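You operate a simulated robot arm through the tools that you are given. There is no shell and no other tool. Be economical: measure what you need, move in short steps, check, and stop when the job is done.

You are at the controls of a simulated two-armed robot. One attempt, no reset.

Task
Hold the build tray on the top of the orange table steady with one hand and put the hex valve marked "3" from the top of the orange table in it with the other.

It is judged by the outcome, as a careful person would: the job done as asked, and still so three seconds after it is handed in. It fails if anything else is knocked over, pushed out of place, dropped, spilled or broken.

Robot
Two 7-joint arms with two-finger parallel grippers on one trunk, on a base that drives. Base frame: it is fixed to the floor where the robot stands at the start and does not move with it; the origin is under the middle of the robot, x ahead of it, y to its left, z up. Readings come in m, rad, newtons and seconds.
The left shoulder is at the start at [0.05, 0.187, 1.035], the right one opposite. With the tool pointing down near the work surface each hand reaches from about 0.1 to 0.66 m from the robot's upright axis, wherever it stands, measured 20 degrees to its own side. Payload 3.43 kg a hand.
The TCP of each hand is the grasp point between the finger pads, 0.03 m short of the fingertips. In the tool frame z runs along the fingers and y along their closing line. Largest opening 0.094 m; finger width 0.028, thickness 0.01; the body of the gripper, 0.05 by 0.096 m, starts 0.055 m behind the TCP.
Orientation is that of the tool frame in the base frame, as a unit quaternion [w, x, y, z]. With the fingers straight down and closing along the base's y, the tool's x points along the base's -x, its y along +y and its z along -z.

Tools
- The arms move only by the tool send_rows. It takes "left_commands", "right_commands" or both (then of equal length, played together; a hand with none holds still); each is a list of rows, each an object (a shift or turn left out is 0, a gripper value left out holds the last) with "slide": the shift along the tool's x, y, z in units of 250 mm (1.0 is 250 mm), a list of three; "dr": the turn, a rotation vector about the tool's x, y, z in units of 180 degrees (1.0 is 180 degrees), a list of three; "grip": the opening, from 0 (shut) to 1 (fully open). In form: [{"slide": [tx, ty, tz], "dr": [rx, ry, rz], "grip": grip}, ...]. A call has 1 to 12 rows; each row is the pose to reach, as a shift and turn from the pose commanded when the call began, along the tool's axes at that moment. A call with a number of a shift or a turn outside -1 to 1 is refused whole. Rows are played at 5 a second. More than 0.05 m and 0.15 rad between two rows, or a gripper value outside its range, and nothing of the call is played. Where a pose cannot be reached the arm comes as near as it can. A force on the tool above 40 N (or 10 N above the force at the start of the call, whichever is more), or a blocked arm, ends the call early, and 0.2 s more pass. The fingers move at their own pace (about 0.153 m/s each) and stop on an object; they squeeze with about 44 N. The grip force told is the motor's: it shows also when the fingers shut on nothing. Time passes only in rows, and 0.2 s behind the last, so rows that repeat a pose let the fingers close. It gives the time, the measured TCP pose, the force on the tool (base axes), the opening and the grip force at its end, in the units of the frame above (readings bear some noise), with the torque about the TCP (base axes, N m) and any sound that the robot's microphone picked up.
- Cameras (640 x 400 px; columns grow to the right, rows downward): "scene" is now at [0.1414, -0.0432, 1.2181]; the picture's right is [-0.47, -0.88, 0.00], its down [-0.32, 0.17, -0.93] and it looks along [0.82, -0.44, -0.36] (base axes); focal length 214 px, centre (320, 200). "left" rides on the left gripper at [0.076, -0.014, -0.103] in its tool frame; the picture's right is [0.18, 0.98, 0.00], its down [-0.75, 0.14, -0.64] and it looks along [-0.63, 0.12, 0.77] (tool axes); focal length 243 px, centre (320, 200). "right" rides on the right gripper at [0.076, 0.014, -0.103] in its tool frame; the picture's right is [-0.18, 0.98, 0.00], its down [-0.75, -0.14, -0.64] and it looks along [-0.63, -0.12, 0.77] (tool axes); focal length 243 px, centre (320, 200). There is no depth. A picture from a camera that has moved, and an enlarged one, comes with that camera's place and axes in the base frame and with its lens.
- camera(camera): a new picture of that camera. The clock stands still meanwhile.
- slide_trunk(by): slides the trunk up (or, below 0, down) by that many m; the arms and the scene camera ride with it, the base frame stays. It gives what a move gives, with no picture.
- steer(legs): drives the robot by 1 to 6 legs, each [ahead, left, turn to the left] in m, m and rad, along the robot's own axes; the way and the turn of a leg run together, so that a leg with both is an arc; at most 1.5 m and 3.142 rad a leg. The arms and the cameras ride along, it lands a little off, and it stops where it bumps. It gives what a move gives.
- turn_head(pan, tilt): turns the head with the scene camera to pan (to the left, within 1.396 rad either way) and tilt (down, from -0.506 to 1.204), counted from straight ahead of the robot. It gives what a move gives.
- inspect(camera, box): a new picture of the part [left, top, right, bottom] of that camera's present view, enlarged. The clock stands still meanwhile.
- hand_in(): hands the job in; it is judged then, once.

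Work in short steps. Places have to be worked out from the pictures, the camera data and where the tool is seen: move nearer, look again, correct. Check each grasp and each placing, and mend what went wrong. You have 120 turns and 92 pictures in all, those below and enlarged ones among them. Open the grippers and draw the arms clear of the work before you hand the job in, unless the task says otherwise; then end with one line.

The tools are called after "Emit:" by a JSON object that holds its "op" and its "data". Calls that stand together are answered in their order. send_rows: Moves the arms, as the interface text tells. Its arguments: {"type":"object","properties":{"left_commands":{"type":"array","items":{"type":"object","properties":{"slide":{"type":"array","items":{"type":"number"}},"dr":{"type":"array","items":{"type":"number"}},"grip":{"type":"number"}}}},"right_commands":{"type":"array","items":{"type":"object","properties":{"slide":{"type":"array","items":{"type":"number"}},"dr":{"type":"array","items":{"type":"number"}},"grip":{"type":"number"}}}}},"required":[]} The other tools are called the same way: slide_trunk (by) slides the trunk up or down; steer (legs) drives the base; turn_head (pan, tilt) turns the head that bears the scene camera; camera (camera) takes a picture; inspect (camera, box) takes an enlarged picture of a part of a camera's view; hand_in () hands the job in.

At the start:

```text
time: 0.0
left_tool_pos: [0.3376, -0.0551, 1.1462]
left_orientation: [0.0, -0.001, 1.0, 0.0]
left_contact_force: [0.4, -0.4, 0.1]
left_ft_torque: [0.0, 0.01, -0.01]
left_width: 0.0939
left_grasp_force: 0.1
right_tool_pos: [0.3008, -0.4568, 1.1573]
right_orientation: [0.0, -0.001, 1.0, -0.001]
right_contact_force: [0.1, 0.0, 0.4]
right_ft_torque: [-0.01, -0.01, -0.01]
right_width: 0.0939
right_grasp_force: 0.0
trunk travel left (down, up): [-0.25, 0.182]
robot x, y, heading: [0.002, 0.0041, -0.002]
head pan, tilt: [-0.489, 0.368]
```

scene: 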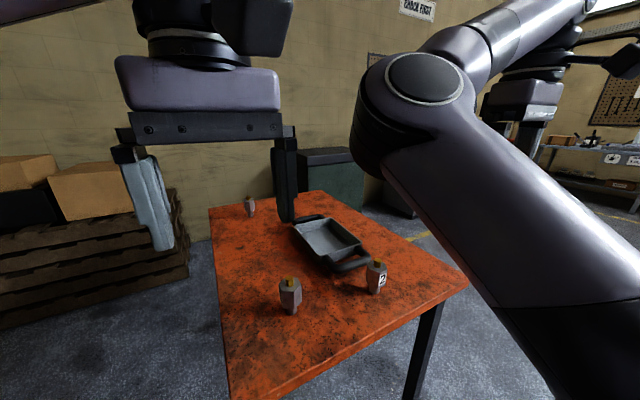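
right: 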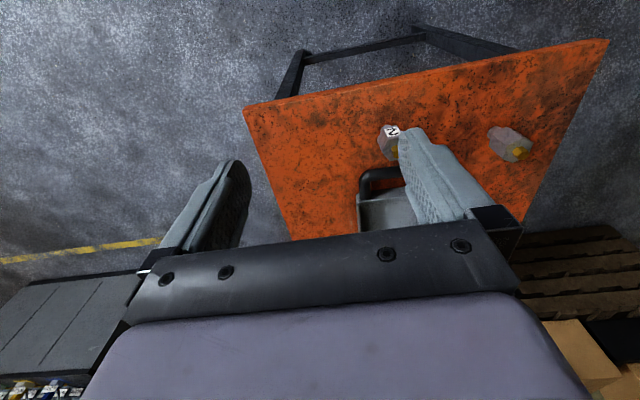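
left: 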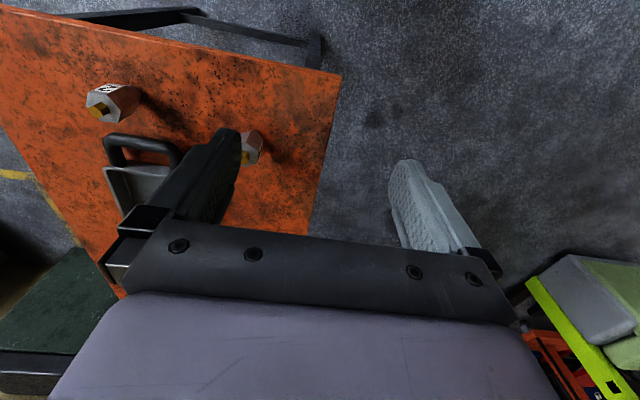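

The table shows three valves and one reads "2"; I enlarge the scene view to look for the "3".

Emit:
{"op": "inspect", "data": {"camera": "scene", "box": [200, 180, 400, 320]}}

Emit:
{"op": "inspect", "data": {"camera": "left", "box": [60, 60, 300, 220]}}

```text
2.86 times, centred on (300, 250) of scene
camera zoom: at [0.1414, -0.0432, 1.2181], right [-0.47, -0.88, 0.0], down [-0.32, 0.17, -0.93], along [0.82, -0.44, -0.36], focal length 613 px, centre (377, 57)
```

zoom: 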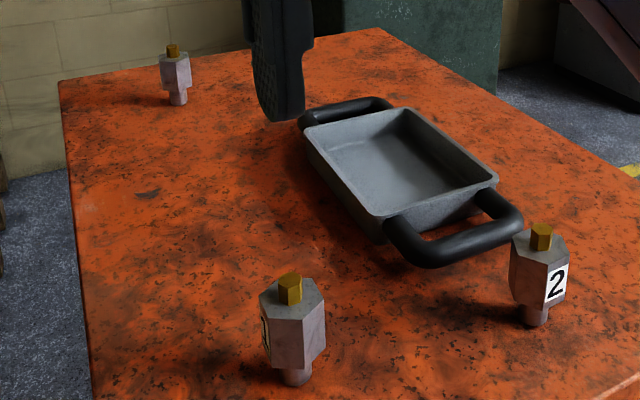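

```text
2.50 times, centred on (180, 140) of left
camera zoom: at [0.2609, -0.0699, 1.248], right [-0.19, 0.98, 0.0], down [0.75, 0.14, 0.64], along [0.63, 0.12, -0.77], focal length 606 px, centre (670, 350)
```

zoom: 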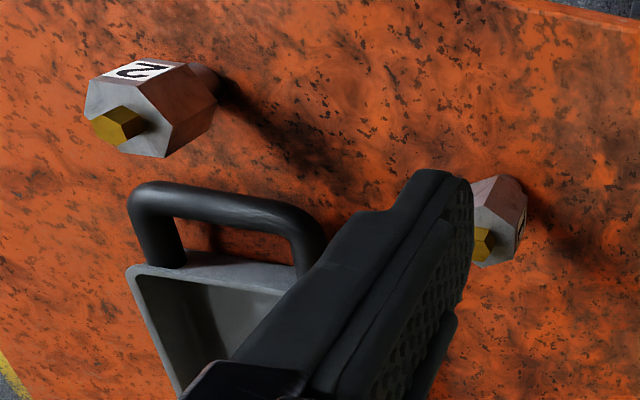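

Triangulating: table z≈0.83, near valve (0.466,-0.149), valve "2" (0.43,-0.35), far valve (~1.01,-0.17), tray centred (~0.645,-0.335). The near valve's label faces +y, so I move the left hand left to read it.

Emit:
{"op": "send_rows", "data": {"left_commands": [{"slide": [0, 0.2, 0]}, {"slide": [0, 0.4, 0]}, {"slide": [0, 0.6, 0]}, {"slide": [0, 0.8, 0]}, {"slide": [0, 0.9, 0]}]}}

Emit:
{"op": "inspect", "data": {"camera": "left", "box": [0, 20, 320, 220]}}

Emit:
{"op": "inspect", "data": {"camera": "scene", "box": [200, 180, 360, 320]}}

```text
time: 1.2
left_tool_pos: [0.3378, 0.1713, 1.1476]
left_orientation: [0.0, 0.0, 1.0, 0.0]
left_contact_force: [-0.2, 0.6, -0.3]
left_ft_torque: [0.02, -0.01, 0.04]
left_width: 0.094
left_grasp_force: 0.1
right_tool_pos: [0.3011, -0.4565, 1.1582]
right_orientation: [0.0, 0.0, 1.0, -0.001]
right_contact_force: [0.4, 0.3, -0.3]
right_ft_torque: [-0.01, -0.01, -0.05]
right_width: 0.0941
right_grasp_force: 0.0
trunk travel left (down, up): [-0.25, 0.182]
robot x, y, heading: [-0.0015, -0.0014, 0.004]
head pan, tilt: [-0.489, 0.368]
```

```text
2.00 times, centred on (160, 120) of left
camera zoom: at [0.2611, 0.1571, 1.2495], right [-0.18, 0.98, 0.0], down [0.75, 0.14, 0.64], along [0.63, 0.12, -0.77], focal length 485 px, centre (640, 360)
```

zoom: 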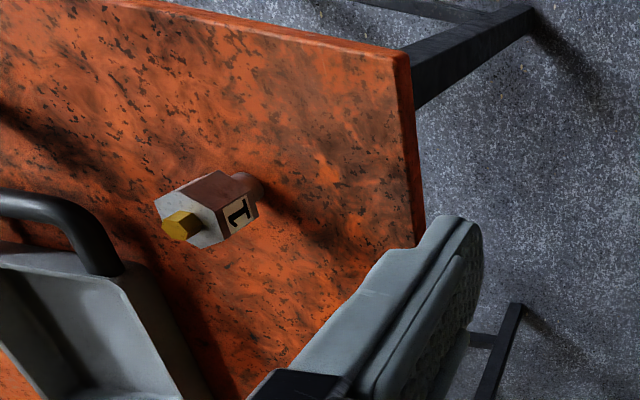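

```text
2.86 times, centred on (280, 250) of scene
camera zoom: at [0.1413, -0.043, 1.2182], right [-0.47, -0.88, 0.0], down [-0.32, 0.17, -0.93], along [0.82, -0.44, -0.36], focal length 613 px, centre (434, 57)
```

zoom: 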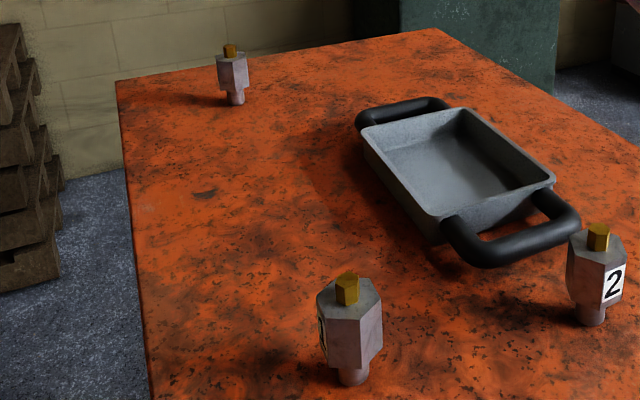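

The near valve is "1", so "3" should be the far one; I look left to check that the floor on the table's left side is clear to drive to.

Emit:
{"op": "turn_head", "data": {"pan": 0.3, "tilt": 0.6}}

Emit:
{"op": "camera", "data": {"camera": "scene"}}

```text
time: 2.3
left_tool_pos: [0.3381, 0.1701, 1.1482]
left_orientation: [0.0, -0.002, 1.0, 0.0]
left_contact_force: [-0.1, -0.6, -0.4]
left_ft_torque: [-0.04, -0.02, 0.0]
left_width: 0.0942
left_grasp_force: 0.1
right_tool_pos: [0.301, -0.4575, 1.1591]
right_orientation: [0.0, 0.0, 1.0, -0.001]
right_contact_force: [-0.2, -0.6, 0.1]
right_ft_torque: [-0.03, -0.02, 0.0]
right_width: 0.094
right_grasp_force: 0.0
trunk travel left (down, up): [-0.25, 0.182]
robot x, y, heading: [0.0023, -0.0019, 0.001]
head pan, tilt: [0.3, 0.6]
```

```text
84 pictures are left
camera scene: at [0.1438, 0.0266, 1.1971], right [0.29, -0.96, 0.0], down [-0.54, -0.17, -0.83], along [0.79, 0.24, -0.56], focal length 214 px, centre (320, 200)
```

scene: 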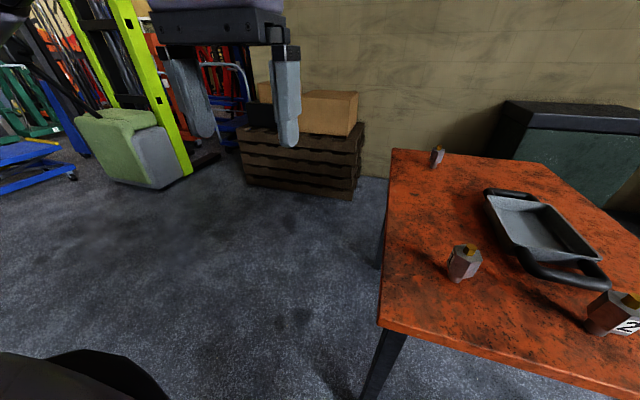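

The floor on the left side is clear. I strafe left, go ahead, and turn to face the table's left side.

Emit:
{"op": "steer", "data": {"legs": [[0, 0.75, 0], [0.85, 0, 0], [0, 0, -1.571]]}}

Emit:
{"op": "turn_head", "data": {"pan": 0.0, "tilt": 0.55}}

Emit:
{"op": "camera", "data": {"camera": "scene"}}

```text
time: 17.2
left_tool_pos: [0.9943, 0.3964, 1.1487]
left_orientation: [0.0, 0.72, 0.694, 0.0]
left_contact_force: [-0.1, -1.3, -0.5]
left_ft_torque: [0.03, 0.02, 0.02]
left_width: 0.0941
left_grasp_force: 0.1
right_tool_pos: [0.3678, 0.4554, 1.1581]
right_orientation: [0.0, 0.719, 0.695, -0.001]
right_contact_force: [-0.2, 0.8, 0.5]
right_ft_torque: [-0.03, -0.03, 0.0]
right_width: 0.094
right_grasp_force: 0.1
trunk travel left (down, up): [-0.25, 0.182]
robot x, y, heading: [0.8361, 0.7415, -1.606]
head pan, tilt: [0.3, 0.6]
```

```text
time: 18.0
left_tool_pos: [0.9944, 0.396, 1.1481]
left_orientation: [0.0, 0.719, 0.695, 0.001]
left_contact_force: [0.6, -0.2, -0.4]
left_ft_torque: [0.01, 0.01, 0.01]
left_width: 0.0943
left_grasp_force: 0.1
right_tool_pos: [0.3676, 0.4547, 1.1585]
right_orientation: [0.0, 0.72, 0.694, 0.001]
right_contact_force: [0.2, -0.2, 0.3]
right_ft_torque: [0.01, -0.02, 0.03]
right_width: 0.0942
right_grasp_force: 0.1
trunk travel left (down, up): [-0.25, 0.182]
robot x, y, heading: [0.8368, 0.7375, -1.606]
head pan, tilt: [0.0, 0.55]
```

```text
83 pictures are left
camera scene: at [0.831, 0.5924, 1.2015], right [-1.0, 0.04, 0.0], down [0.02, 0.52, -0.85], along [-0.03, -0.85, -0.52], focal length 214 px, centre (320, 200)
```

scene: 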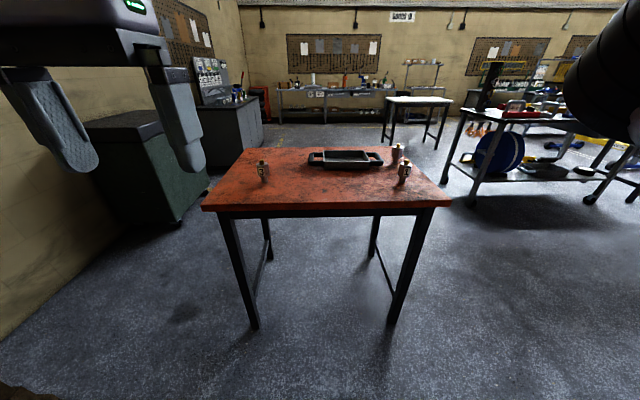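

I enlarge to confirm the label of the left-hand valve.

Emit:
{"op": "inspect", "data": {"camera": "scene", "box": [200, 130, 460, 220]}}

```text
2.46 times, centred on (330, 175) of scene
camera zoom: at [0.831, 0.5924, 1.2015], right [-1.0, 0.04, 0.0], down [0.02, 0.52, -0.85], along [-0.03, -0.85, -0.52], focal length 528 px, centre (295, 262)
```

zoom: 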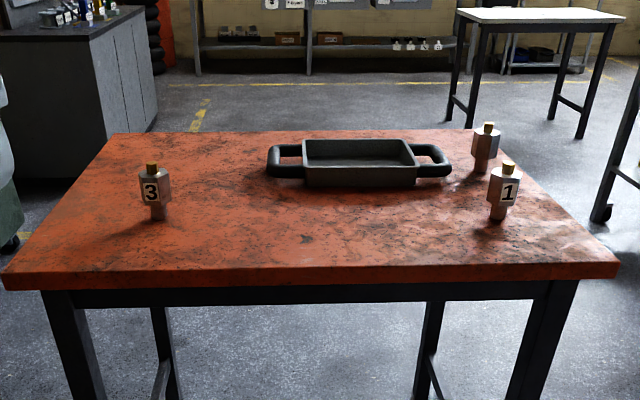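

It is "3", at about (1.017,-0.16). I straighten the heading and approach to y≈0.31.

Emit:
{"op": "steer", "data": {"legs": [[0, 0, 0.035], [0.43, 0, 0]]}}

Emit:
{"op": "turn_head", "data": {"pan": 0.0, "tilt": 0.7}}

Emit:
{"op": "camera", "data": {"camera": "scene"}}

Emit:
{"op": "camera", "data": {"camera": "left"}}

Emit:
{"op": "camera", "data": {"camera": "right"}}

```text
time: 21.1
left_tool_pos: [0.9992, -0.0371, 1.1481]
left_orientation: [0.001, 0.712, 0.702, 0.0]
left_contact_force: [-0.3, -0.2, -0.3]
left_ft_torque: [0.01, 0.03, -0.02]
left_width: 0.0944
left_grasp_force: 0.0
right_tool_pos: [0.3714, 0.0071, 1.1589]
right_orientation: [-0.001, 0.712, 0.702, -0.001]
right_contact_force: [0.7, -0.3, 0.9]
right_ft_torque: [-0.02, 0.03, 0.01]
right_width: 0.0938
right_grasp_force: 0.0
trunk travel left (down, up): [-0.25, 0.182]
robot x, y, heading: [0.8317, 0.3016, -1.586]
head pan, tilt: [0.0, 0.55]
```

```text
time: 21.8
left_tool_pos: [1.0, -0.0378, 1.1495]
left_orientation: [0.001, 0.711, 0.703, 0.0]
left_contact_force: [0.4, 0.3, 0.3]
left_ft_torque: [0.0, -0.01, -0.03]
left_width: 0.0942
left_grasp_force: 0.2
right_tool_pos: [0.3717, 0.0078, 1.1573]
right_orientation: [-0.001, 0.712, 0.702, 0.0]
right_contact_force: [0.2, -0.3, 0.2]
right_ft_torque: [-0.01, -0.01, -0.01]
right_width: 0.094
right_grasp_force: 0.1
trunk travel left (down, up): [-0.25, 0.182]
robot x, y, heading: [0.8309, 0.3038, -1.584]
head pan, tilt: [0.0, 0.7]
```

```text
81 pictures are left
camera scene: at [0.831, 0.1595, 1.1885], right [-1.0, 0.01, 0.0], down [0.01, 0.64, -0.77], along [-0.01, -0.77, -0.64], focal length 214 px, centre (320, 200)
```

scene: 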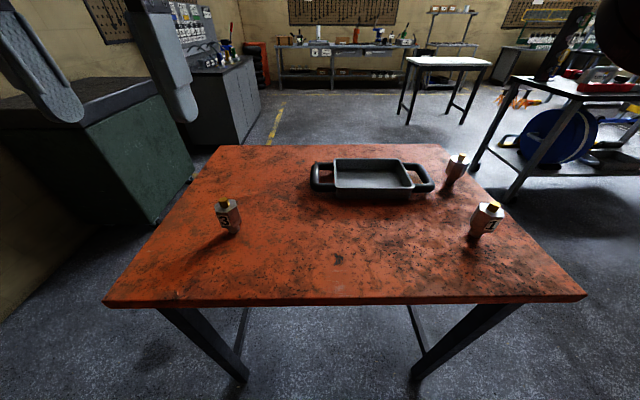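

```text
80 pictures are left
camera left: at [0.9854, 0.0382, 1.2496], right [0.99, 0.17, 0.0], down [0.13, -0.76, 0.64], along [0.11, -0.63, -0.77], focal length 243 px, centre (320, 200)
```

left: 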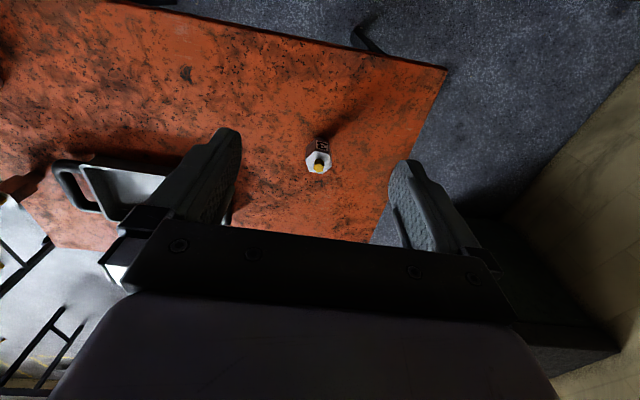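

```text
79 pictures are left
camera right: at [0.3866, 0.0835, 1.2609], right [0.98, -0.2, 0.0], down [-0.15, -0.75, 0.64], along [-0.13, -0.63, -0.77], focal length 243 px, centre (320, 200)
```

right: 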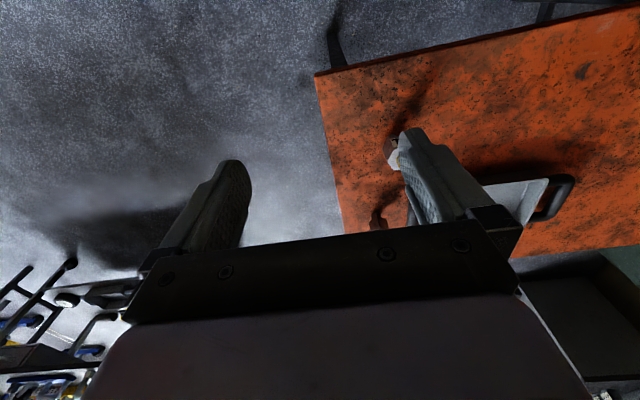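

Both views agree that valve 3 is at (1.02,-0.162). I enlarge the left view for the hex's orientation.

Emit:
{"op": "inspect", "data": {"camera": "left", "box": [280, 125, 360, 185]}}

Emit:
{"op": "inspect", "data": {"camera": "scene", "box": [200, 140, 440, 260]}}

```text
6.67 times, centred on (320, 155) of left
camera zoom: at [0.9854, 0.0382, 1.2496], right [0.99, 0.17, 0.0], down [0.13, -0.76, 0.64], along [0.11, -0.63, -0.77], focal length 1618 px, centre (320, 500)
```

zoom: 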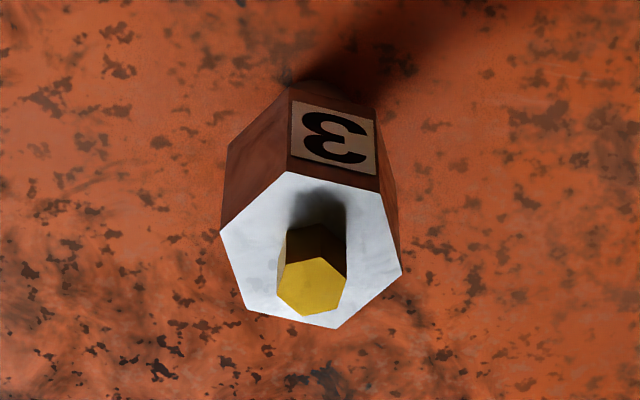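

```text
2.67 times, centred on (320, 200) of scene
camera zoom: at [0.831, 0.1595, 1.1885], right [-1.0, 0.01, 0.0], down [0.01, 0.64, -0.77], along [-0.01, -0.77, -0.64], focal length 572 px, centre (320, 200)
```

zoom: 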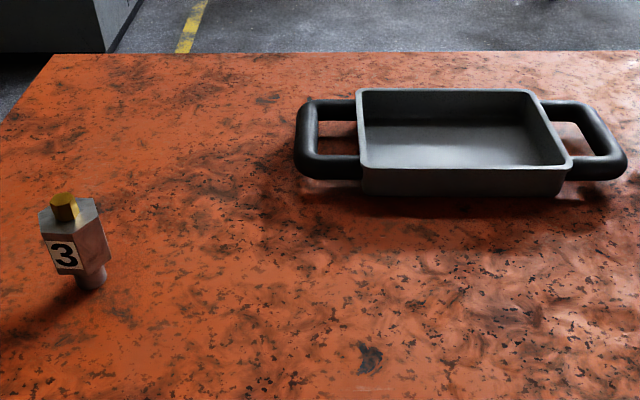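

Hex centre ≈(1.019,-0.164), flats ~0.04 apart with normals at 26°. I turn the left tool 27° and go above it at z≈1.0.

Emit:
{"op": "send_rows", "data": {"left_commands": [{"slide": [-0.1, 0.016, 0.12], "dr": [0, 0, -0.03], "grip": 1}, {"slide": [-0.2, 0.033, 0.24], "dr": [0, 0, -0.06]}, {"slide": [-0.3, 0.05, 0.36], "dr": [0, 0, -0.09]}, {"slide": [-0.4, 0.066, 0.48], "dr": [0, 0, -0.12]}, {"slide": [-0.502, 0.082, 0.6], "dr": [0, 0, -0.15]}, {"slide": [-0.502, 0.082, 0.6], "dr": [0, 0, -0.15]}]}}

Emit:
{"op": "camera", "data": {"camera": "left"}}

Emit:
{"op": "camera", "data": {"camera": "scene"}}

```text
time: 23.1
left_tool_pos: [1.0182, -0.1659, 0.9975]
left_orientation: [0.0, 0.527, 0.85, 0.0]
left_contact_force: [0.0, -1.3, 0.7]
left_ft_torque: [0.01, -0.01, 0.0]
left_width: 0.0942
left_grasp_force: 0.0
right_tool_pos: [0.371, 0.0082, 1.1584]
right_orientation: [0.0, 0.712, 0.702, -0.001]
right_contact_force: [-0.3, -0.6, 0.5]
right_ft_torque: [-0.01, -0.02, -0.02]
right_width: 0.0941
right_grasp_force: 0.0
trunk travel left (down, up): [-0.25, 0.182]
robot x, y, heading: [0.8317, 0.3038, -1.585]
head pan, tilt: [0.0, 0.7]
```

```text
76 pictures are left
camera left: at [0.9716, -0.1043, 1.0988], right [0.8, 0.6, 0.0], down [0.46, -0.61, 0.64], along [0.39, -0.51, -0.77], focal length 243 px, centre (320, 200)
```

left: 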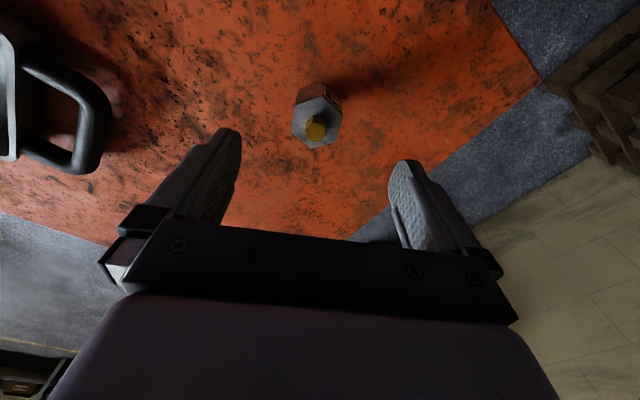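

```text
75 pictures are left
camera scene: at [0.831, 0.1596, 1.1884], right [-1.0, 0.01, 0.0], down [0.01, 0.64, -0.76], along [-0.01, -0.76, -0.64], focal length 214 px, centre (320, 200)
```

scene: 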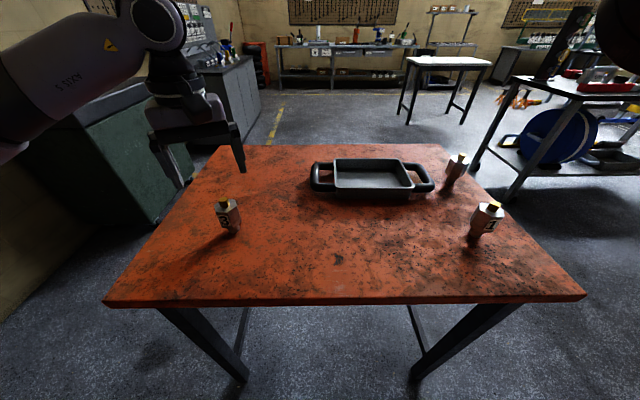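

The valve top sits at (1.015,-0.1655), under the TCP. I descend to z≈0.885 and close.

Emit:
{"op": "send_rows", "data": {"left_commands": [{"slide": [0, 0, 0.15]}, {"slide": [0, 0, 0.3]}, {"slide": [0, 0, 0.45]}, {"slide": [0, 0, 0.45]}, {"slide": [0, 0, 0.45], "grip": 0}, {"slide": [0, 0, 0.45], "grip": 0}, {"slide": [0, 0, 0.45], "grip": 0}]}}

Emit:
{"op": "camera", "data": {"camera": "left"}}

```text
time: 24.8
left_tool_pos: [1.0175, -0.1638, 0.8866]
left_orientation: [0.0, 0.528, 0.849, 0.001]
left_contact_force: [-0.2, -0.3, 0.2]
left_ft_torque: [0.01, 0.0, -0.03]
left_width: 0.0
left_grasp_force: 33.7
right_tool_pos: [0.3713, 0.0085, 1.158]
right_orientation: [0.0, 0.712, 0.703, -0.001]
right_contact_force: [-0.2, -0.1, -0.1]
right_ft_torque: [0.03, 0.0, 0.0]
right_width: 0.0937
right_grasp_force: 0.0
trunk travel left (down, up): [-0.25, 0.182]
robot x, y, heading: [0.8316, 0.3054, -1.581]
head pan, tilt: [0.0, 0.7]
```

```text
74 pictures are left
camera left: at [0.9702, -0.1027, 0.9876], right [0.8, 0.6, 0.0], down [0.46, -0.61, 0.64], along [0.39, -0.51, -0.77], focal length 243 px, centre (320, 200)
```

left: 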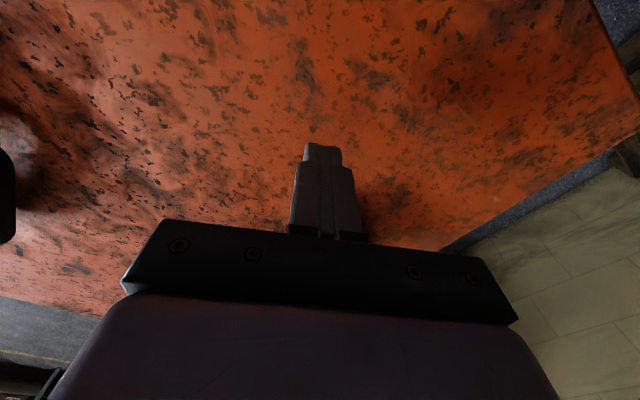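

The fingers shut fully and the valve isn't in this view; I look at the scene.

Emit:
{"op": "camera", "data": {"camera": "scene"}}

Emit:
{"op": "inspect", "data": {"camera": "scene", "box": [150, 160, 310, 260]}}

```text
73 pictures are left
camera scene: at [0.831, 0.1596, 1.1884], right [-1.0, 0.01, 0.0], down [0.01, 0.64, -0.76], along [-0.01, -0.76, -0.64], focal length 214 px, centre (320, 200)
```

scene: 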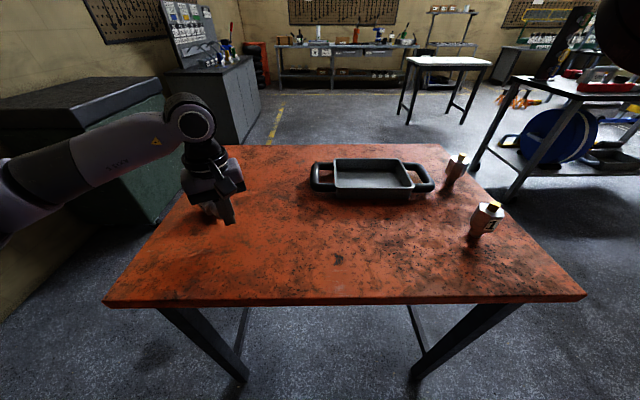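

```text
4.00 times, centred on (230, 210) of scene
camera zoom: at [0.831, 0.1596, 1.1884], right [-1.0, 0.01, 0.0], down [0.01, 0.64, -0.76], along [-0.01, -0.76, -0.64], focal length 858 px, centre (680, 160)
```

zoom: 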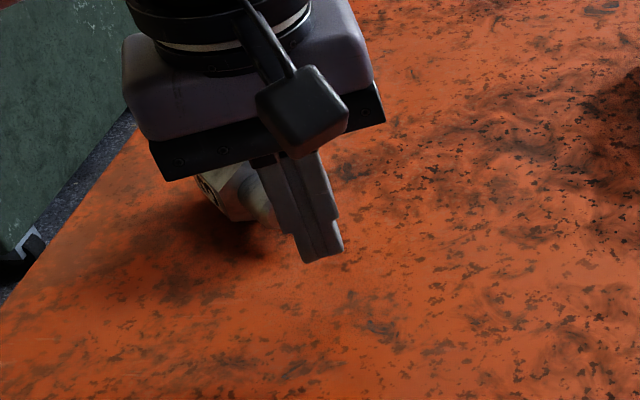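

The valve tipped over and now lies just behind the fingers, around (1.08,-0.2). I raise the closed hand straight up and look.

Emit:
{"op": "send_rows", "data": {"left_commands": [{"slide": [0, 0, -0.12]}, {"slide": [0, 0, -0.28]}, {"slide": [0, 0, -0.45]}, {"slide": [0.12, 0, -0.6]}, {"slide": [0.24, 0, -0.76]}]}}

Emit:
{"op": "camera", "data": {"camera": "left"}}

Emit:
{"op": "inspect", "data": {"camera": "scene", "box": [150, 140, 310, 240]}}

```text
time: 25.9
left_tool_pos: [0.9925, -0.1087, 1.0756]
left_orientation: [0.0, 0.528, 0.849, 0.0]
left_contact_force: [0.7, -0.2, 0.4]
left_ft_torque: [-0.03, 0.0, -0.04]
left_width: 0.0
left_grasp_force: 33.4
right_tool_pos: [0.3713, 0.009, 1.1579]
right_orientation: [0.0, 0.712, 0.702, -0.001]
right_contact_force: [0.3, -0.9, -0.2]
right_ft_torque: [0.0, -0.01, 0.03]
right_width: 0.0939
right_grasp_force: 0.0
trunk travel left (down, up): [-0.25, 0.182]
robot x, y, heading: [0.8311, 0.3037, -1.585]
head pan, tilt: [0.0, 0.7]
```

```text
71 pictures are left
camera left: at [0.9469, -0.0478, 1.1772], right [0.8, 0.6, 0.0], down [0.46, -0.61, 0.64], along [0.39, -0.51, -0.77], focal length 243 px, centre (320, 200)
```

left: 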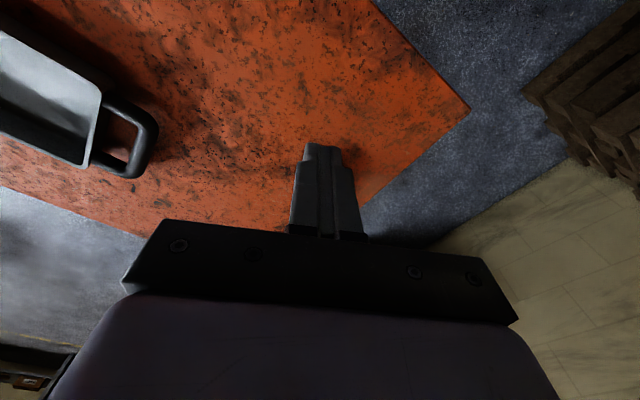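

```text
4.00 times, centred on (230, 190) of scene
camera zoom: at [0.8307, 0.16, 1.1884], right [-1.0, 0.01, 0.0], down [0.01, 0.64, -0.77], along [-0.01, -0.77, -0.64], focal length 858 px, centre (680, 240)
```

zoom: 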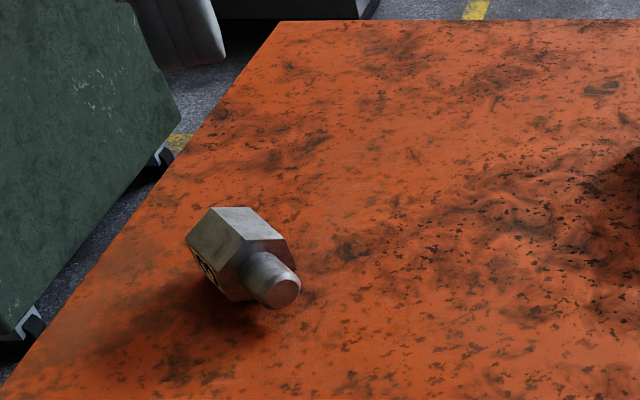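

The valve lies on its side, its stem toward (1.055,-0.2). I open the gripper so the left camera can see it.

Emit:
{"op": "send_rows", "data": {"left_commands": [{"grip": 1, "slide": [0.1, 0, 0]}, {"grip": 1, "slide": [0.2, 0, 0]}, {"grip": 1, "slide": [0.2, 0, 0]}]}}

Emit:
{"op": "inspect", "data": {"camera": "left", "box": [220, 100, 420, 240]}}

```text
time: 26.8
left_tool_pos: [0.9694, -0.0645, 1.0755]
left_orientation: [0.001, 0.528, 0.849, 0.0]
left_contact_force: [0.2, 1.0, 0.6]
left_ft_torque: [0.03, -0.03, -0.01]
left_width: 0.0937
left_grasp_force: 0.1
right_tool_pos: [0.3712, 0.0082, 1.159]
right_orientation: [-0.001, 0.712, 0.702, -0.002]
right_contact_force: [-0.8, 0.6, -0.4]
right_ft_torque: [-0.01, -0.02, -0.03]
right_width: 0.0941
right_grasp_force: 0.0
trunk travel left (down, up): [-0.25, 0.182]
robot x, y, heading: [0.8339, 0.3018, -1.585]
head pan, tilt: [0.0, 0.7]
```

```text
2.86 times, centred on (320, 170) of left
camera zoom: at [0.9228, -0.0033, 1.1772], right [0.8, 0.6, 0.0], down [0.46, -0.61, 0.64], along [0.38, -0.51, -0.77], focal length 693 px, centre (320, 286)
```

zoom: 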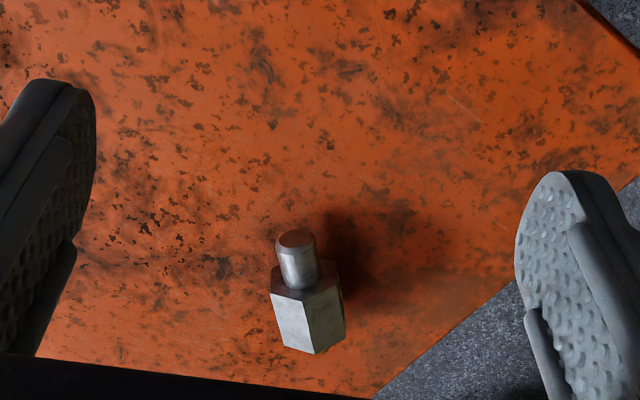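

The valve's axis runs from stem end (1.053,-0.201) at about -46°, hex middle ≈(1.092,-0.242). I move above that at z≈1.0 with the closing line across the axis.

Emit:
{"op": "send_rows", "data": {"left_commands": [{"slide": [-0.15, 0.02, 0.05], "dr": [0, 0, -0.02]}, {"slide": [-0.3, 0.04, 0.1], "dr": [0, 0, -0.04]}, {"slide": [-0.45, 0.06, 0.15], "dr": [0, 0, -0.06]}, {"slide": [-0.6, 0.085, 0.2], "dr": [0, 0, -0.08]}, {"slide": [-0.73, 0.11, 0.25], "dr": [0, 0, -0.1]}, {"slide": [-0.853, 0.1256, 0.302], "dr": [0, 0, -0.1]}, {"slide": [-0.853, 0.1256, 0.302], "dr": [0, 0, -0.1]}]}}

Emit:
{"op": "camera", "data": {"camera": "left"}}

Emit:
{"op": "inspect", "data": {"camera": "left", "box": [240, 80, 400, 180]}}

```text
time: 28.4
left_tool_pos: [1.0922, -0.2423, 1.0008]
left_orientation: [-0.001, 0.389, 0.921, 0.0]
left_contact_force: [0.2, -0.3, 0.0]
left_ft_torque: [-0.01, 0.01, -0.01]
left_width: 0.094
left_grasp_force: 0.1
right_tool_pos: [0.3698, 0.0078, 1.158]
right_orientation: [0.0, 0.712, 0.702, -0.001]
right_contact_force: [0.5, 0.1, -0.1]
right_ft_torque: [0.0, -0.02, -0.01]
right_width: 0.094
right_grasp_force: 0.1
trunk travel left (down, up): [-0.25, 0.182]
robot x, y, heading: [0.8295, 0.3031, -1.588]
head pan, tilt: [0.0, 0.7]
```

```text
68 pictures are left
camera left: at [1.0284, -0.1976, 1.1026], right [0.57, 0.82, 0.0], down [0.63, -0.44, 0.64], along [0.53, -0.37, -0.77], focal length 243 px, centre (320, 200)
```

left: 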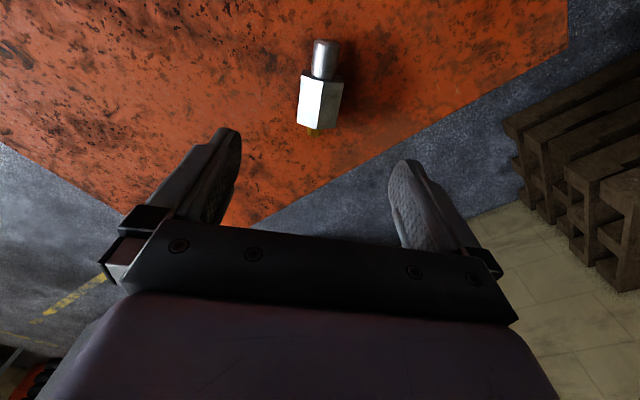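

```text
4.00 times, centred on (320, 130) of left
camera zoom: at [1.0284, -0.1976, 1.1026], right [0.57, 0.82, 0.0], down [0.63, -0.44, 0.64], along [0.53, -0.37, -0.77], focal length 970 px, centre (320, 480)
```

zoom: 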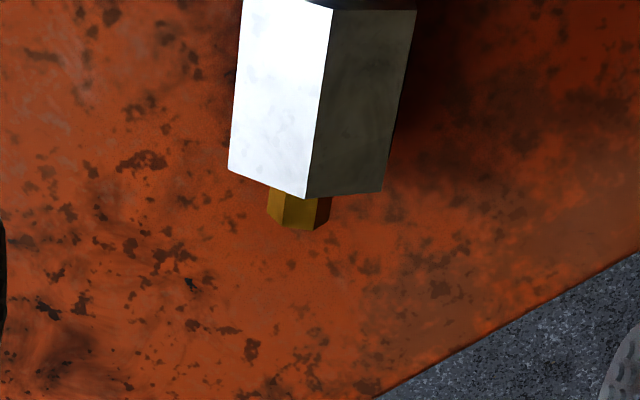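

The hex's roll matters for the grip, so I take a closer scene view of the valve.

Emit:
{"op": "inspect", "data": {"camera": "scene", "box": [180, 180, 244, 220]}}

Emit:
{"op": "inspect", "data": {"camera": "left", "box": [280, 30, 376, 90]}}

```text
10.00 times, centred on (212, 200) of scene
camera zoom: at [0.831, 0.1596, 1.1884], right [-1.0, 0.01, 0.0], down [0.01, 0.64, -0.76], along [-0.01, -0.76, -0.64], focal length 2145 px, centre (1400, 200)
```

zoom: 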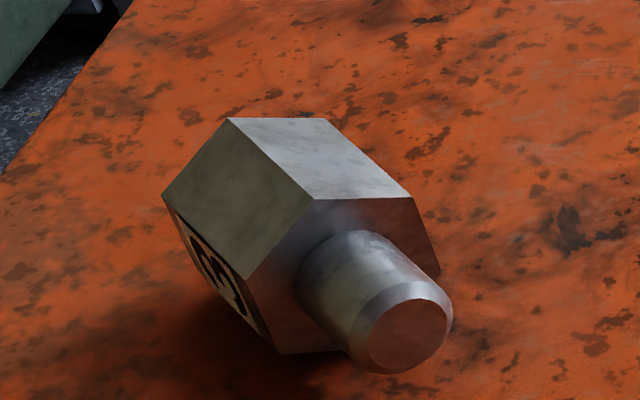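

```text
6.67 times, centred on (328, 60) of left
camera zoom: at [1.0284, -0.1976, 1.1026], right [0.57, 0.82, 0.0], down [0.63, -0.44, 0.64], along [0.53, -0.37, -0.77], focal length 1618 px, centre (267, 1133)
```

zoom: 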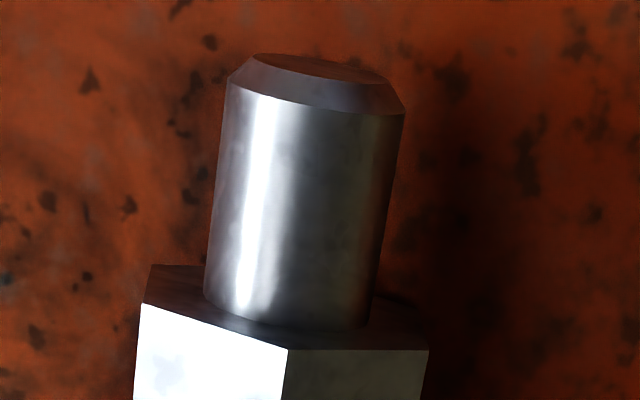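

The valve rests horizontally with the label flat facing sideways, so my closing line (44°) is across flats; hex middle ≈(1.095,-0.245). I descend to z≈0.868 with open fingers.

Emit:
{"op": "send_rows", "data": {"left_commands": [{"slide": [-0.017, 0, 0.15]}, {"slide": [-0.017, 0, 0.3]}, {"slide": [-0.017, 0, 0.43]}, {"slide": [-0.017, 0, 0.53]}, {"slide": [-0.017, 0, 0.53]}]}}

Emit:
{"op": "inspect", "data": {"camera": "left", "box": [200, 60, 440, 240]}}

Emit:
{"op": "inspect", "data": {"camera": "scene", "box": [150, 150, 278, 230]}}

```text
time: 29.6
left_tool_pos: [1.0915, -0.2456, 0.8701]
left_orientation: [0.0, 0.388, 0.922, 0.0]
left_contact_force: [-0.2, 0.1, 0.1]
left_ft_torque: [0.01, -0.03, -0.02]
left_width: 0.094
left_grasp_force: 0.0
right_tool_pos: [0.3713, 0.0072, 1.1593]
right_orientation: [0.0, 0.712, 0.702, 0.0]
right_contact_force: [0.1, 0.8, 0.5]
right_ft_torque: [0.02, 0.03, 0.0]
right_width: 0.0939
right_grasp_force: 0.0
trunk travel left (down, up): [-0.25, 0.182]
robot x, y, heading: [0.8293, 0.3005, -1.581]
head pan, tilt: [0.0, 0.7]
```

```text
2.22 times, centred on (320, 150) of left
camera zoom: at [1.0283, -0.2014, 0.9706], right [0.58, 0.82, 0.0], down [0.63, -0.44, 0.64], along [0.52, -0.37, -0.77], focal length 539 px, centre (320, 311)
```

zoom: 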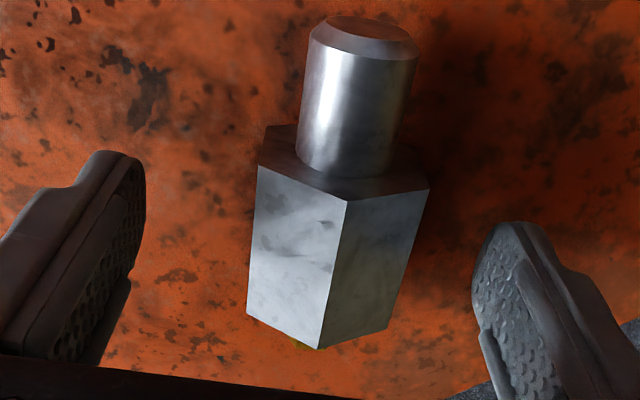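

```text
5.00 times, centred on (214, 190) of scene
camera zoom: at [0.831, 0.1596, 1.1884], right [-1.0, 0.01, 0.0], down [0.01, 0.64, -0.76], along [-0.01, -0.76, -0.64], focal length 1072 px, centre (850, 250)
```

zoom: 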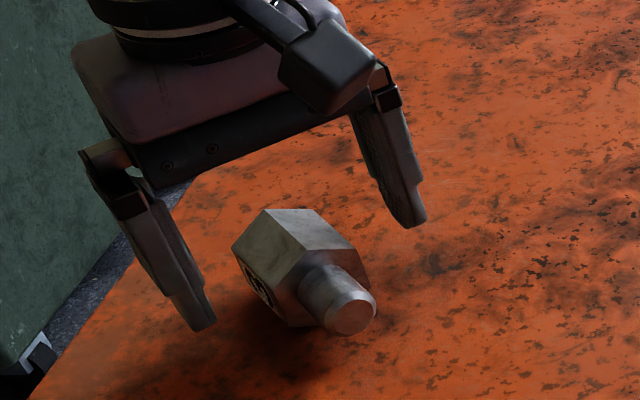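

The hex is centred between the fingers within ~3 mm. I lower 4 mm and close gradually.

Emit:
{"op": "send_rows", "data": {"left_commands": [{"slide": [0, 0.01, 0.016], "grip": 0.8}, {"slide": [0, 0.01, 0.016], "grip": 0.65}, {"slide": [0, 0.01, 0.016], "grip": 0.55}, {"slide": [0, 0.01, 0.016], "grip": 0.48}, {"slide": [0, 0.01, 0.016], "grip": 0.4}, {"slide": [0, 0.01, 0.016], "grip": 0.3}, {"slide": [0, 0.01, 0.016], "grip": 0}, {"slide": [0, 0.01, 0.016], "grip": 0}]}}

Emit:
{"op": "inspect", "data": {"camera": "left", "box": [200, 60, 440, 240]}}

```text
time: 31.4
left_tool_pos: [1.0943, -0.2448, 0.865]
left_orientation: [0.0, 0.389, 0.921, -0.001]
left_contact_force: [-1.6, 2.2, 1.0]
left_ft_torque: [0.55, 0.24, -0.35]
left_width: 0.0406
left_grasp_force: 44.0
right_tool_pos: [0.3705, 0.0078, 1.1584]
right_orientation: [0.0, 0.712, 0.702, -0.001]
right_contact_force: [-0.5, -0.3, 0.8]
right_ft_torque: [0.0, 0.05, 0.01]
right_width: 0.0939
right_grasp_force: 0.1
trunk travel left (down, up): [-0.25, 0.182]
robot x, y, heading: [0.8294, 0.3024, -1.581]
head pan, tilt: [0.0, 0.7]
```

```text
2.22 times, centred on (320, 150) of left
camera zoom: at [1.0305, -0.2, 0.9664], right [0.58, 0.82, 0.0], down [0.63, -0.44, 0.64], along [0.52, -0.37, -0.77], focal length 539 px, centre (320, 311)
```

zoom: 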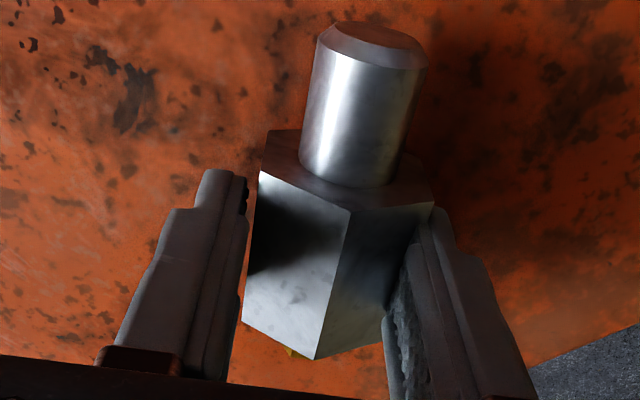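

It's held (0.041 m, 44 N). I lift slowly.

Emit:
{"op": "send_rows", "data": {"left_commands": [{"slide": [0, 0, -0.04]}, {"slide": [0, 0, -0.1]}, {"slide": [0, 0, -0.18]}, {"slide": [0, 0, -0.28]}, {"slide": [0, 0, -0.4]}, {"slide": [0, 0, -0.52]}, {"slide": [0, 0, -0.6]}]}}

Emit:
{"op": "camera", "data": {"camera": "left"}}

Emit:
{"op": "camera", "data": {"camera": "scene"}}

```text
time: 33.0
left_tool_pos: [1.0956, -0.2451, 1.0137]
left_orientation: [-0.001, 0.389, 0.921, 0.001]
left_contact_force: [-0.7, 0.2, -3.1]
left_ft_torque: [0.03, -0.05, -0.02]
left_width: 0.0415
left_grasp_force: 43.8
right_tool_pos: [0.3708, 0.009, 1.1592]
right_orientation: [-0.001, 0.712, 0.702, -0.001]
right_contact_force: [-0.1, 0.2, -0.2]
right_ft_torque: [0.03, 0.01, -0.01]
right_width: 0.0939
right_grasp_force: 0.3
trunk travel left (down, up): [-0.25, 0.182]
robot x, y, heading: [0.832, 0.3031, -1.584]
head pan, tilt: [0.0, 0.7]
```

```text
61 pictures are left
camera left: at [1.033, -0.2006, 1.1163], right [0.58, 0.82, 0.0], down [0.63, -0.44, 0.64], along [0.52, -0.37, -0.77], focal length 243 px, centre (320, 200)
```

left: 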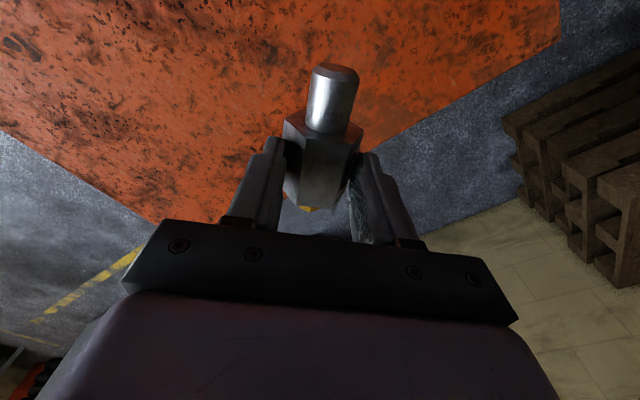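

```text
60 pictures are left
camera scene: at [0.831, 0.1594, 1.1884], right [-1.0, 0.01, 0.0], down [0.01, 0.64, -0.76], along [-0.01, -0.76, -0.64], focal length 214 px, centre (320, 200)
```

scene: 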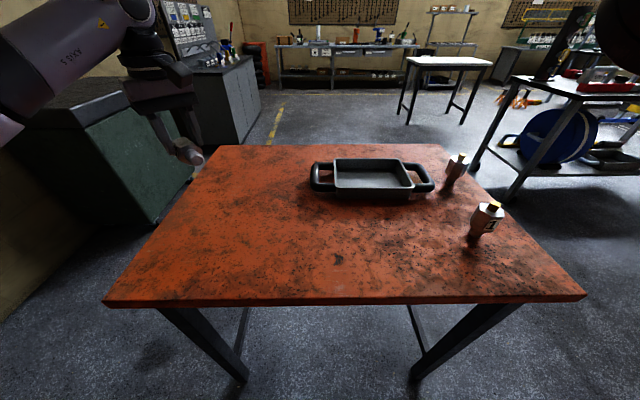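

Valve is securely held. Before repositioning I look steeply down to see how much gap the base has to the table.

Emit:
{"op": "turn_head", "data": {"pan": 0.0, "tilt": 1.2}}

Emit:
{"op": "camera", "data": {"camera": "scene"}}

```text
time: 33.9
left_tool_pos: [1.0953, -0.2451, 1.0133]
left_orientation: [0.0, 0.388, 0.922, 0.0]
left_contact_force: [0.5, -0.3, -2.6]
left_ft_torque: [0.0, -0.07, -0.01]
left_width: 0.041
left_grasp_force: 44.1
right_tool_pos: [0.3718, 0.0081, 1.1568]
right_orientation: [-0.001, 0.713, 0.702, -0.001]
right_contact_force: [0.0, -0.3, 0.1]
right_ft_torque: [0.0, -0.01, 0.02]
right_width: 0.0942
right_grasp_force: 0.1
trunk travel left (down, up): [-0.25, 0.182]
robot x, y, heading: [0.8299, 0.3016, -1.59]
head pan, tilt: [0.0, 1.201]
```

```text
59 pictures are left
camera scene: at [0.8315, 0.1883, 1.1524], right [-1.0, 0.01, 0.0], down [0.01, 0.93, -0.36], along [-0.01, -0.36, -0.93], focal length 214 px, centre (320, 200)
```

scene: 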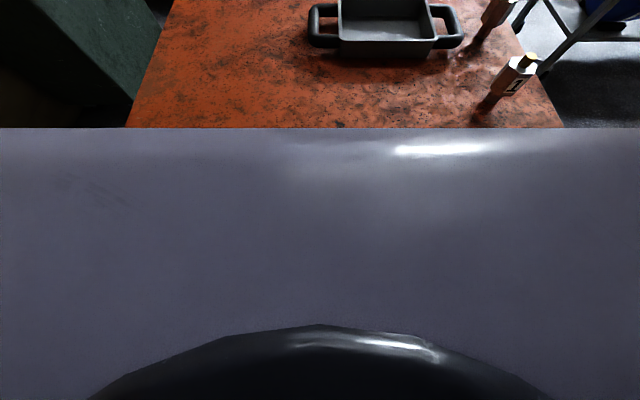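

The torso hides the base, so I won't go closer. With the valve at safe height I sidestep 0.20 m right (toward -x) so both hands can reach the tray.

Emit:
{"op": "steer", "data": {"legs": [[0, -0.2, 0.012]]}}

Emit:
{"op": "turn_head", "data": {"pan": 0.0, "tilt": 0.75}}

Emit:
{"op": "camera", "data": {"camera": "scene"}}

Emit:
{"op": "inspect", "data": {"camera": "scene", "box": [200, 120, 420, 260]}}

```text
time: 36.2
left_tool_pos: [0.9082, -0.2403, 1.0146]
left_orientation: [0.0, 0.382, 0.924, 0.0]
left_contact_force: [0.4, 1.1, -2.4]
left_ft_torque: [0.01, -0.02, 0.0]
left_width: 0.0413
left_grasp_force: 44.3
right_tool_pos: [0.1793, 0.0042, 1.1583]
right_orientation: [-0.001, 0.707, 0.707, 0.0]
right_contact_force: [-0.4, 0.0, -0.4]
right_ft_torque: [0.03, 0.0, 0.04]
right_width: 0.0941
right_grasp_force: 0.1
trunk travel left (down, up): [-0.25, 0.182]
robot x, y, heading: [0.6347, 0.3063, -1.576]
head pan, tilt: [0.0, 1.201]
```

```text
time: 37.1
left_tool_pos: [0.9076, -0.2408, 1.0141]
left_orientation: [0.0, 0.383, 0.924, 0.001]
left_contact_force: [0.1, 0.1, -3.9]
left_ft_torque: [-0.01, -0.02, 0.02]
left_width: 0.0413
left_grasp_force: 43.9
right_tool_pos: [0.1791, 0.0027, 1.1572]
right_orientation: [0.0, 0.707, 0.707, -0.001]
right_contact_force: [-0.4, 0.3, 0.3]
right_ft_torque: [0.05, -0.01, 0.04]
right_width: 0.094
right_grasp_force: 0.1
trunk travel left (down, up): [-0.25, 0.182]
robot x, y, heading: [0.6384, 0.3049, -1.571]
head pan, tilt: [0.0, 0.75]
```

```text
58 pictures are left
camera scene: at [0.6373, 0.1629, 1.184], right [-1.0, 0.0, 0.0], down [0.0, 0.68, -0.73], along [0.0, -0.73, -0.68], focal length 214 px, centre (320, 200)
```

scene: 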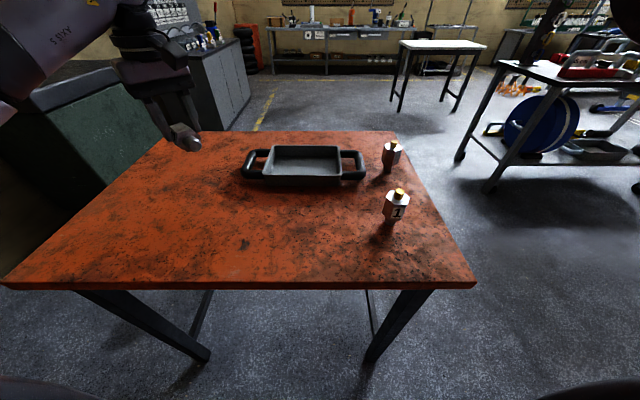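

```text
2.86 times, centred on (310, 190) of scene
camera zoom: at [0.6373, 0.1629, 1.184], right [-1.0, 0.0, 0.0], down [0.0, 0.68, -0.73], along [0.0, -0.73, -0.68], focal length 613 px, centre (349, 229)
```

zoom: 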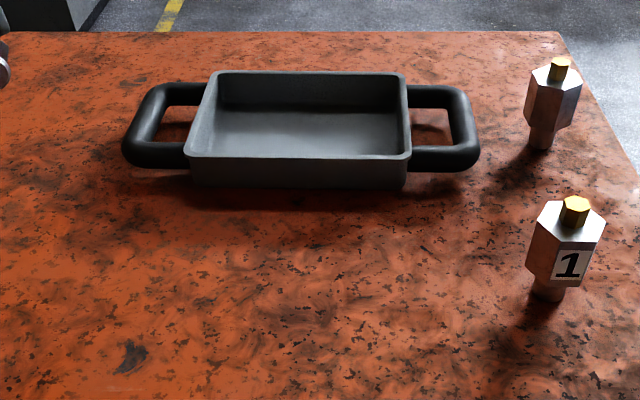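

Tray now: x 0.585–0.78, y -0.27…-0.41, rim z≈0.87; right handle's near bar ≈ y -0.284, gap x 0.545–0.584. I bring the right hand part-way, high, turning it 90° to close across that bar.

Emit:
{"op": "send_rows", "data": {"right_commands": [{"slide": [-0.05, 0.07, 0], "dr": [0, 0, -0.0454]}, {"slide": [-0.1, 0.14, 0], "dr": [0, 0, -0.0908]}, {"slide": [-0.16, 0.21, 0], "dr": [0, 0, -0.1362]}, {"slide": [-0.21, 0.29, 0], "dr": [0, 0, -0.1816]}, {"slide": [-0.27, 0.36, 0], "dr": [0, 0, -0.227]}, {"slide": [-0.32, 0.43, 0], "dr": [0, 0, -0.2725]}, {"slide": [-0.38, 0.5, 0], "dr": [0, 0, -0.318]}, {"slide": [-0.43, 0.58, 0], "dr": [0, 0, -0.3635]}, {"slide": [-0.49, 0.65, 0], "dr": [0, 0, -0.409]}, {"slide": [-0.54, 0.72, 0], "dr": [0, 0, -0.4545]}, {"slide": [-0.6, 0.8, 0], "dr": [0, 0, -0.5]}, {"slide": [-0.6, 0.8, 0], "dr": [0, 0, -0.5]}]}}

Emit:
{"op": "camera", "data": {"camera": "scene"}}

Emit:
{"op": "camera", "data": {"camera": "right"}}

```text
time: 39.7
left_tool_pos: [0.9075, -0.2405, 1.0135]
left_orientation: [0.0, 0.383, 0.924, 0.0]
left_contact_force: [0.5, 0.1, -3.5]
left_ft_torque: [0.0, 0.0, -0.02]
left_width: 0.0412
left_grasp_force: 44.0
right_tool_pos: [0.3608, -0.1458, 1.1524]
right_orientation: [0.028, 0.016, 0.999, 0.006]
right_contact_force: [-0.4, -0.5, 0.1]
right_ft_torque: [0.0, 0.03, 0.03]
right_width: 0.0938
right_grasp_force: 0.0
right hand out of reach, approached as far as the arm can: row 4, 5, 6
trunk travel left (down, up): [-0.25, 0.182]
robot x, y, heading: [0.6375, 0.3088, -1.573]
head pan, tilt: [0.0, 0.75]
```

```text
56 pictures are left
camera scene: at [0.6285, 0.1695, 1.1741], right [-0.99, 0.12, 0.0], down [0.09, 0.76, -0.64], along [-0.07, -0.64, -0.77], focal length 214 px, centre (320, 200)
```

scene: 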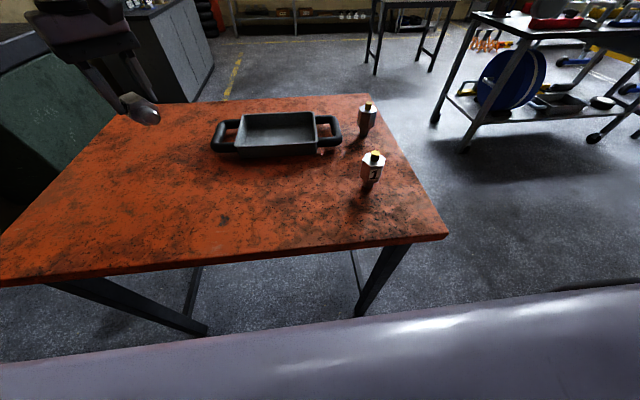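

```text
55 pictures are left
camera right: at [0.2791, -0.1317, 1.2505], right [0.22, 0.98, 0.03], down [0.71, -0.17, 0.68], along [0.67, -0.13, -0.73], focal length 243 px, centre (320, 200)
```

right: 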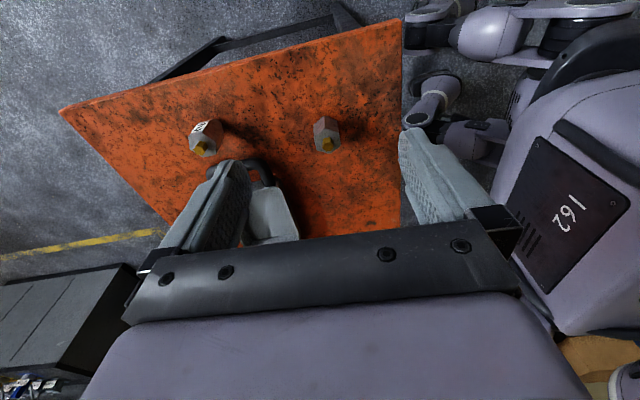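

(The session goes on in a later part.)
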